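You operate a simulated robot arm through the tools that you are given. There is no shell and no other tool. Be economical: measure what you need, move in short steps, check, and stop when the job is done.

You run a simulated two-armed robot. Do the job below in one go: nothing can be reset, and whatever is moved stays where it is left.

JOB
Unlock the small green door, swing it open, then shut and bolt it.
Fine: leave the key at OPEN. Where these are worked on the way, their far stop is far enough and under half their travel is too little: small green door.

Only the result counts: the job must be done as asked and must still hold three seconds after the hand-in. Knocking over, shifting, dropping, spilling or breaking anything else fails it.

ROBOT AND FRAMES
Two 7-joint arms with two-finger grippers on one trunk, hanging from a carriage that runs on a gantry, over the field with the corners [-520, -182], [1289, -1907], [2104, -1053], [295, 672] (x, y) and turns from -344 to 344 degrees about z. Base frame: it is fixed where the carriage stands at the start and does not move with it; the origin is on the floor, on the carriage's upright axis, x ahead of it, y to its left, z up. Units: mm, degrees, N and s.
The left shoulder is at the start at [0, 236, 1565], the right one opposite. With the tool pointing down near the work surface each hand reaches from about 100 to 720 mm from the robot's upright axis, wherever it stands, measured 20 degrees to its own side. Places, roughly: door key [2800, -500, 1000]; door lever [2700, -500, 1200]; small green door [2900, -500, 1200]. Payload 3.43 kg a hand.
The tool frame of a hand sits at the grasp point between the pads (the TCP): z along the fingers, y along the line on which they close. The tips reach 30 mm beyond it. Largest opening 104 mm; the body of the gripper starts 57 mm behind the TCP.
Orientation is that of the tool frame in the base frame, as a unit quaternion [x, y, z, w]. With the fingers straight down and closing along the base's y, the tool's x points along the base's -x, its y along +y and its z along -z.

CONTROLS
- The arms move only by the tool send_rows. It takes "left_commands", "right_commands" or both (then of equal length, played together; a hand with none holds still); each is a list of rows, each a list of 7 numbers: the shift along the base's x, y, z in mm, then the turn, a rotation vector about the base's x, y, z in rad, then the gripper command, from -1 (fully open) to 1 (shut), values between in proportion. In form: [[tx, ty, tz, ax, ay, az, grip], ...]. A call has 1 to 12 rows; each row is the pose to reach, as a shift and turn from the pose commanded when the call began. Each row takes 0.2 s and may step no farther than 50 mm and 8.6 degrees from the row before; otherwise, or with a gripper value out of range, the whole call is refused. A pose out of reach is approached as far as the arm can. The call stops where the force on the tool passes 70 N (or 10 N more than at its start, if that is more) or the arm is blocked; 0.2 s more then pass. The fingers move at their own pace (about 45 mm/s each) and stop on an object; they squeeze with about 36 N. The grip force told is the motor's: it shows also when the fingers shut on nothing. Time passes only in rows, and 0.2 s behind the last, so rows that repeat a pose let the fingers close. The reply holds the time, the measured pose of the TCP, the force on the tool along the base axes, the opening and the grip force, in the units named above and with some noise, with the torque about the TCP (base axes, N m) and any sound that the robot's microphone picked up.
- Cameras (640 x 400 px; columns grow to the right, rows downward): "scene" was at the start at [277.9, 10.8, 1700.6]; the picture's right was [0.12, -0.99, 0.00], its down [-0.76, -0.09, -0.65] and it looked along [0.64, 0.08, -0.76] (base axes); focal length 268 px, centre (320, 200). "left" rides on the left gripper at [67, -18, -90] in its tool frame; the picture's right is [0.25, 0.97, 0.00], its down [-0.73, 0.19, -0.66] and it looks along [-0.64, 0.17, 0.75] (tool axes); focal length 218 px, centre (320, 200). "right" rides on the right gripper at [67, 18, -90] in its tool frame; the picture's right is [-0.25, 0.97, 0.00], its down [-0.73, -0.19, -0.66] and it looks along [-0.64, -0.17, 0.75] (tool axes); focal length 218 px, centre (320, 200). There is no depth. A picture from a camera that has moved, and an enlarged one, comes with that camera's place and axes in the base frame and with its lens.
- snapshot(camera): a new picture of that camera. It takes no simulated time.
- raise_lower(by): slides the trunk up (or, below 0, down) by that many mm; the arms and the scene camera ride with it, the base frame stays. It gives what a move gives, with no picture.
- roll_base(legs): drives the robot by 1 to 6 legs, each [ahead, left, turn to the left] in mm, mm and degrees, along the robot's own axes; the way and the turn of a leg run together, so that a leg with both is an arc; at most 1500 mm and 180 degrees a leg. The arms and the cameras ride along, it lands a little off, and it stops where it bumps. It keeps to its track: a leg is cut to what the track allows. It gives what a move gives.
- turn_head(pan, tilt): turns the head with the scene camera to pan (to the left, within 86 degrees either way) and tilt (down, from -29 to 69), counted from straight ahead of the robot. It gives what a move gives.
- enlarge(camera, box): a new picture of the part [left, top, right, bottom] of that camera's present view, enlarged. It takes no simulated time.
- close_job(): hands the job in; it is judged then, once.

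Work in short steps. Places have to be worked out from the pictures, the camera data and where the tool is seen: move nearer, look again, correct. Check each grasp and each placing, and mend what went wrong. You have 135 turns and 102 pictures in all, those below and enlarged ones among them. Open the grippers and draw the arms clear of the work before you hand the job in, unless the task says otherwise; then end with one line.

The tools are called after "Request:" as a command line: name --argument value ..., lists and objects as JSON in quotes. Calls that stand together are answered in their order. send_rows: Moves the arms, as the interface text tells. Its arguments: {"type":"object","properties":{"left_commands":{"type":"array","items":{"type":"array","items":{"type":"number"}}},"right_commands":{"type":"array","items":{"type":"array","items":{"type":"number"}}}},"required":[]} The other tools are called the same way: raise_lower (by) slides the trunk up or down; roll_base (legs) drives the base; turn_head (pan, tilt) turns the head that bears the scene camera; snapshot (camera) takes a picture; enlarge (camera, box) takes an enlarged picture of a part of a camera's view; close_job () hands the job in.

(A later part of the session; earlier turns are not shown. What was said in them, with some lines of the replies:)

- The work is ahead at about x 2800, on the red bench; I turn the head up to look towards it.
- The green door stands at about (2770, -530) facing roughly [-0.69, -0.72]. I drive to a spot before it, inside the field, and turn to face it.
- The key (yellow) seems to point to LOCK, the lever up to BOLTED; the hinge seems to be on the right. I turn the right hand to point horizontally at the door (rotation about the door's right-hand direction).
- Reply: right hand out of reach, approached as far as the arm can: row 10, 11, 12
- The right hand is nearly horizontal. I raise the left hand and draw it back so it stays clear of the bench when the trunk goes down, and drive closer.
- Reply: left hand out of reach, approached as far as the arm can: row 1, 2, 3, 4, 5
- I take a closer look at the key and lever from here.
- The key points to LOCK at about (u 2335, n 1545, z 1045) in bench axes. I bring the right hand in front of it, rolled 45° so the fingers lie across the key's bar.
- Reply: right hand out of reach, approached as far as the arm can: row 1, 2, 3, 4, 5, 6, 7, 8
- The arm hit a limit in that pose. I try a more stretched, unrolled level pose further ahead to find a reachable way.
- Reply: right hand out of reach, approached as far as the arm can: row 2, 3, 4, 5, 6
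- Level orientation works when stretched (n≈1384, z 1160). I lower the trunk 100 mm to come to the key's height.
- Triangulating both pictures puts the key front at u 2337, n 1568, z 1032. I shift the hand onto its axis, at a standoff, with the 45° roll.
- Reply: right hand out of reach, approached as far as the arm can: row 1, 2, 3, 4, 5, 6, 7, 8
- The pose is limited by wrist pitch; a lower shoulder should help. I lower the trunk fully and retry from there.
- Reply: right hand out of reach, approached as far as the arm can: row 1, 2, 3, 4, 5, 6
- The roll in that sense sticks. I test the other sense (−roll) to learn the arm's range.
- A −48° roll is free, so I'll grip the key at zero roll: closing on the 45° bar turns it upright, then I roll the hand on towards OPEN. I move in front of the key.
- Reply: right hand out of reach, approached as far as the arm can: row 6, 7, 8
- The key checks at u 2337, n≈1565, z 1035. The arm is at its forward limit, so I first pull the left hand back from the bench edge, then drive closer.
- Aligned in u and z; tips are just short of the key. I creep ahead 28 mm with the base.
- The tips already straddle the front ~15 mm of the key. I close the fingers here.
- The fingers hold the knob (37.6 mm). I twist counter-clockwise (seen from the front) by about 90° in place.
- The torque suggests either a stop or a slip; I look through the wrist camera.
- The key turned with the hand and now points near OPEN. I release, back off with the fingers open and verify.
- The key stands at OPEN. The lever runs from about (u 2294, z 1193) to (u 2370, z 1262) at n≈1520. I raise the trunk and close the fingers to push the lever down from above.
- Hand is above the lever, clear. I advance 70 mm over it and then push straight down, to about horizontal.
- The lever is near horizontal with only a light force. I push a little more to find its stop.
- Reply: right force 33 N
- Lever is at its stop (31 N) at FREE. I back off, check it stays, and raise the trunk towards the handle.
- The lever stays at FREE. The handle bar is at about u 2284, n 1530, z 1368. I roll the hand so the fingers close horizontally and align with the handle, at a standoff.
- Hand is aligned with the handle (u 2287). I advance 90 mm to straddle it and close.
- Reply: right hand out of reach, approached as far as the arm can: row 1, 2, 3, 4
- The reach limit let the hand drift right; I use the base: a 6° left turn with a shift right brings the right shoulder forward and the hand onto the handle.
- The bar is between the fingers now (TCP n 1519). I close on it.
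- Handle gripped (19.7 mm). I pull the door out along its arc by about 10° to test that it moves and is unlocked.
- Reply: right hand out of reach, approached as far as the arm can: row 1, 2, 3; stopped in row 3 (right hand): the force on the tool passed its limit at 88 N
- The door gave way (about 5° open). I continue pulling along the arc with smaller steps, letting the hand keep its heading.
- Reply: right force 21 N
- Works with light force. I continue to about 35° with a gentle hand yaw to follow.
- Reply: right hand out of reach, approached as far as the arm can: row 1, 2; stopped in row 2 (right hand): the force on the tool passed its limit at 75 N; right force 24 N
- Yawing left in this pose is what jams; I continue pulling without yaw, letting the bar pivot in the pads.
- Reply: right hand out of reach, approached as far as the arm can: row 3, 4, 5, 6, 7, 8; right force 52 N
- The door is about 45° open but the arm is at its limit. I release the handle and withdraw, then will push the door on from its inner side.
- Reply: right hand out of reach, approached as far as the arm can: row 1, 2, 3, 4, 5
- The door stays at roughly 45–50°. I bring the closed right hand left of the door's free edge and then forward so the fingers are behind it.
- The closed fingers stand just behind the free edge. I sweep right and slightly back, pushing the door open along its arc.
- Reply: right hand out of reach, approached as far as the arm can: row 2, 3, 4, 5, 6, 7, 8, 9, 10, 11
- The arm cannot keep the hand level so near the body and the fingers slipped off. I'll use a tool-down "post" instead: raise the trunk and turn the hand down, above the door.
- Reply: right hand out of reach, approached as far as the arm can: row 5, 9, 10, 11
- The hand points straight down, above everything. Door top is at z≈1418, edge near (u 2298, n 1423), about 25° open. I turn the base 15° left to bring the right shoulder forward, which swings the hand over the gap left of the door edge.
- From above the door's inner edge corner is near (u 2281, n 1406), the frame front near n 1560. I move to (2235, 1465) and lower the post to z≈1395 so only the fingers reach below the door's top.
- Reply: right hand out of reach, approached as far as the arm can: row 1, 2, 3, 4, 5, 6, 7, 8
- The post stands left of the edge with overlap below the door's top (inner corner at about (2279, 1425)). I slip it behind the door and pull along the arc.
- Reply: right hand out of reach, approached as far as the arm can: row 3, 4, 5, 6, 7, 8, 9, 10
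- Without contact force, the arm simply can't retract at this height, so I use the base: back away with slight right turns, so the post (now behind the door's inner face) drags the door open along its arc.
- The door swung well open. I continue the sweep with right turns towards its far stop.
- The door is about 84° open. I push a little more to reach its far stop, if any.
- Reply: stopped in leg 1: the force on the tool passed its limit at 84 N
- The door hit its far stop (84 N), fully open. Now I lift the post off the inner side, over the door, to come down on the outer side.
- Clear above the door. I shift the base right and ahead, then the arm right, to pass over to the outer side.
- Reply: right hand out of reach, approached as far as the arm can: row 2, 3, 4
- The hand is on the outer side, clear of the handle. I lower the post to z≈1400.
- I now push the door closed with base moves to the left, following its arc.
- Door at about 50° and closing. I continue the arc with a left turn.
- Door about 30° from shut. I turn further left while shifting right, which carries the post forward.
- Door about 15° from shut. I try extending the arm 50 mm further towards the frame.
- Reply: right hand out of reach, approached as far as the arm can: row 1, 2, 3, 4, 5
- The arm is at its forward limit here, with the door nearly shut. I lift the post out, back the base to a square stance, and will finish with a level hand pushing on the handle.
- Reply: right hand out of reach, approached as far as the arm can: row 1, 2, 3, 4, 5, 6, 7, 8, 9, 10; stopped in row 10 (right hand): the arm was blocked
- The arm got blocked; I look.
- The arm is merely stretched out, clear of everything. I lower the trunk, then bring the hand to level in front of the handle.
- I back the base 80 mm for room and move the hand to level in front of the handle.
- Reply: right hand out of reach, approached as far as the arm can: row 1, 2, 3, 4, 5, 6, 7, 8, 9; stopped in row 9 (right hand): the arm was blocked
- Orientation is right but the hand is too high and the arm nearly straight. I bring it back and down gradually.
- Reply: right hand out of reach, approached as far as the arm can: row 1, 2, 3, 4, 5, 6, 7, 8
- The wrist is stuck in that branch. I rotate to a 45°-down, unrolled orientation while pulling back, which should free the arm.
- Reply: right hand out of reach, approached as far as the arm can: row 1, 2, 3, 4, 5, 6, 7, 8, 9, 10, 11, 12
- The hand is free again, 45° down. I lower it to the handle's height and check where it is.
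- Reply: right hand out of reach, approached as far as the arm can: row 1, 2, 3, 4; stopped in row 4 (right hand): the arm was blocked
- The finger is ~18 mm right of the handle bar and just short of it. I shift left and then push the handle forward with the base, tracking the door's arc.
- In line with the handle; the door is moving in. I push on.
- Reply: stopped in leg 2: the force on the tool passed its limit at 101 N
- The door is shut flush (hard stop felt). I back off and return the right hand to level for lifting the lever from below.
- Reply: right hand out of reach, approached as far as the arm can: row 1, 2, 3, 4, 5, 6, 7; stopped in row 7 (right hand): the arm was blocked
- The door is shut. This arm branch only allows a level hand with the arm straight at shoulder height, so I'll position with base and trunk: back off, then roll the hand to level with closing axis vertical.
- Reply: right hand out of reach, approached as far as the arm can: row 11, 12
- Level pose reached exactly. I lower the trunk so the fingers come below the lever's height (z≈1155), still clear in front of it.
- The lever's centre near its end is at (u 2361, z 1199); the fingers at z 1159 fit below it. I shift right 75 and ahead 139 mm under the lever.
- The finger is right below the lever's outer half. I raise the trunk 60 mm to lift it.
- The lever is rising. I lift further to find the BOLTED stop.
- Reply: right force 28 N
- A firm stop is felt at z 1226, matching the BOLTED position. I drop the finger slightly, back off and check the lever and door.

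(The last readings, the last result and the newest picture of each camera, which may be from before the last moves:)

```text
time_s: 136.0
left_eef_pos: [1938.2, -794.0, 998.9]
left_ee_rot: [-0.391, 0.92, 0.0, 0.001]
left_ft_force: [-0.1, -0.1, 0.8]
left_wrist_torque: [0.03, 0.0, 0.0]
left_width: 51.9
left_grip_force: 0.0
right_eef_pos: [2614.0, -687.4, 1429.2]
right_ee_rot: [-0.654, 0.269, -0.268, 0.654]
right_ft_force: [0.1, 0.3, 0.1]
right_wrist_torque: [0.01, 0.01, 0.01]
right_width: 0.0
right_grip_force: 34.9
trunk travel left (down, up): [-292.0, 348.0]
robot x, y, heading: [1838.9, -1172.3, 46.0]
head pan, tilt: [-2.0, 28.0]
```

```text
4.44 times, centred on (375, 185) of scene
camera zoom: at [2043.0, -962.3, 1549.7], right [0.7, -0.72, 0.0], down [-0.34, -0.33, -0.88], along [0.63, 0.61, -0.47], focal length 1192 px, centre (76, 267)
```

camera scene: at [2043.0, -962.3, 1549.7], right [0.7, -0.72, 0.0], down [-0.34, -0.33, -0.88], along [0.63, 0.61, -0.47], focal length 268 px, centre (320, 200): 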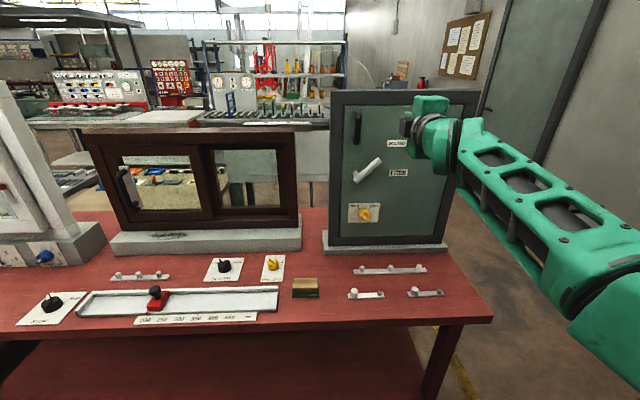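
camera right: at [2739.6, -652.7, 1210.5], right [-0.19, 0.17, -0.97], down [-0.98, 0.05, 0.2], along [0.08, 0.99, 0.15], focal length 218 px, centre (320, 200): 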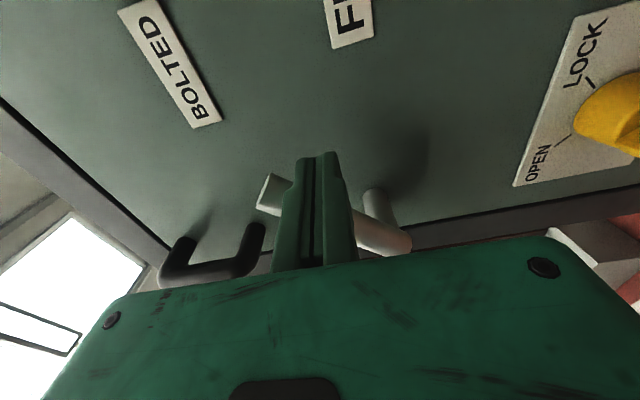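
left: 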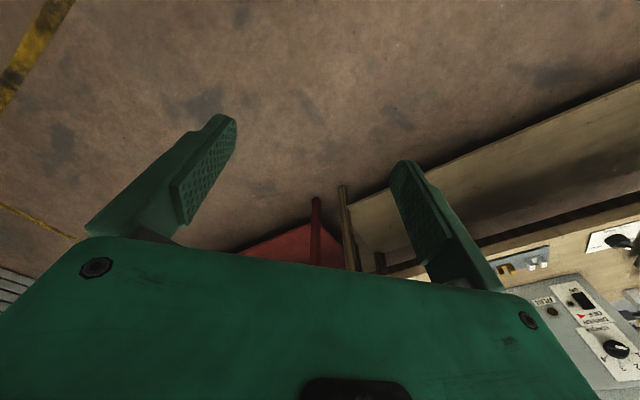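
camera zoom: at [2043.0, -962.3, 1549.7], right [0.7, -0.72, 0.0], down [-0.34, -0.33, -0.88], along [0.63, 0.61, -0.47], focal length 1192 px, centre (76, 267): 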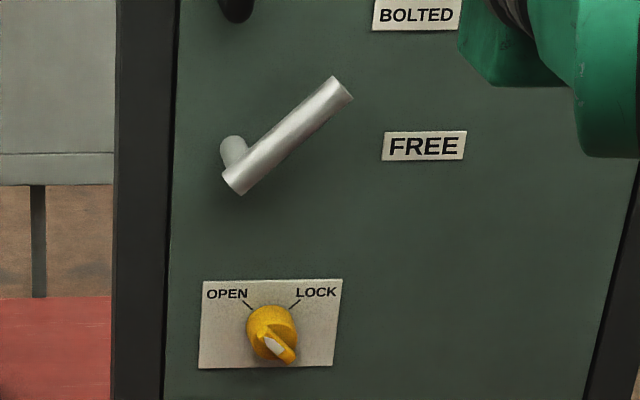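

The lever is back at BOLTED (same angle as at the start), the door is flush, and the key stands at OPEN. I open the grippers and back the robot clear.

Request:
roll_base --legs '[[-150, 0, 0]]'

Request:
send_rows --left_commands '[[0, 0, 0, 0, 0, 0, -1], [0, 0, 0, 0, 0, 0, -1], [0, 0, 0, 0, 0, 0, -1], [0, 0, 0, 0, 0, 0, -1], [0, 0, 0, 0, 0, 0, -1], [0, 0, 0, 0, 0, 0, -1]]' --right_commands '[[0, 0, 0, 0, 0, 0, -1], [0, 0, 0, 0, 0, 0, -1], [0, 0, 0, 0, 0, 0, -1], [0, 0, 0, 0, 0, 0, -1], [0, 0, 0, 0, 0, 0, -1], [0, 0, 0, 0, 0, 0, -1]]'

Request:
snapshot --camera "scene"

```text
time_s: 137.4
left_eef_pos: [1835.9, -901.8, 1000.7]
left_ee_rot: [-0.391, 0.92, 0.0, 0.001]
left_ft_force: [0.0, -0.3, 1.0]
left_wrist_torque: [0.01, 0.0, -0.03]
left_width: 52.0
left_grip_force: 0.0
right_eef_pos: [2512.6, -794.4, 1428.3]
right_ee_rot: [0.654, -0.268, 0.268, -0.654]
right_ft_force: [-0.7, 0.3, -0.1]
right_wrist_torque: [0.03, -0.03, 0.0]
right_width: 0.1
right_grip_force: 35.2
trunk travel left (down, up): [-292.0, 348.0]
robot x, y, heading: [1733.2, -1273.3, 46.4]
head pan, tilt: [-2.0, 28.0]
```

```text
time_s: 138.8
left_eef_pos: [1836.7, -901.2, 999.2]
left_ee_rot: [-0.391, 0.92, 0.0, 0.001]
left_ft_force: [0.0, -0.6, 1.5]
left_wrist_torque: [0.01, -0.01, -0.01]
left_width: 104.0
left_grip_force: 0.1
right_eef_pos: [2512.7, -795.1, 1428.8]
right_ee_rot: [0.654, -0.268, 0.269, -0.654]
right_ft_force: [-0.7, 0.4, 0.4]
right_wrist_torque: [0.01, -0.03, 0.01]
right_width: 104.0
right_grip_force: 0.2
trunk travel left (down, up): [-292.0, 348.0]
robot x, y, heading: [1738.6, -1280.0, 46.1]
head pan, tilt: [-2.0, 28.0]
```

```text
16 pictures are left
camera scene: at [1941.1, -1068.6, 1549.8], right [0.7, -0.72, 0.0], down [-0.34, -0.33, -0.88], along [0.63, 0.61, -0.47], focal length 268 px, centre (320, 200)
```

scene: 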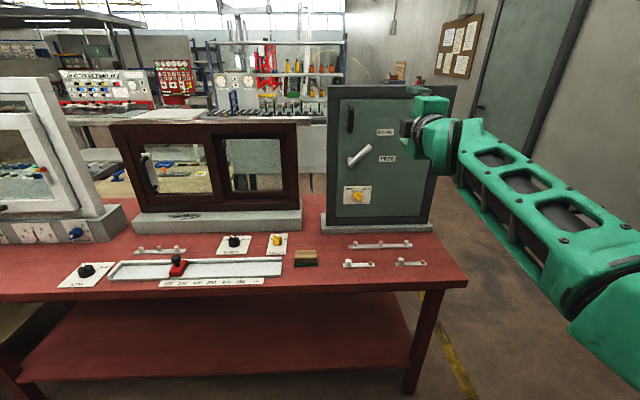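

The door is shut and bolted, the arms are clear and the grippers open. I hand the job in.

Request:
close_job

```text
The job is handed in.
```

The small green door was unlocked, swung open to its far stop, then shut and bolted; the key is left at OPEN.
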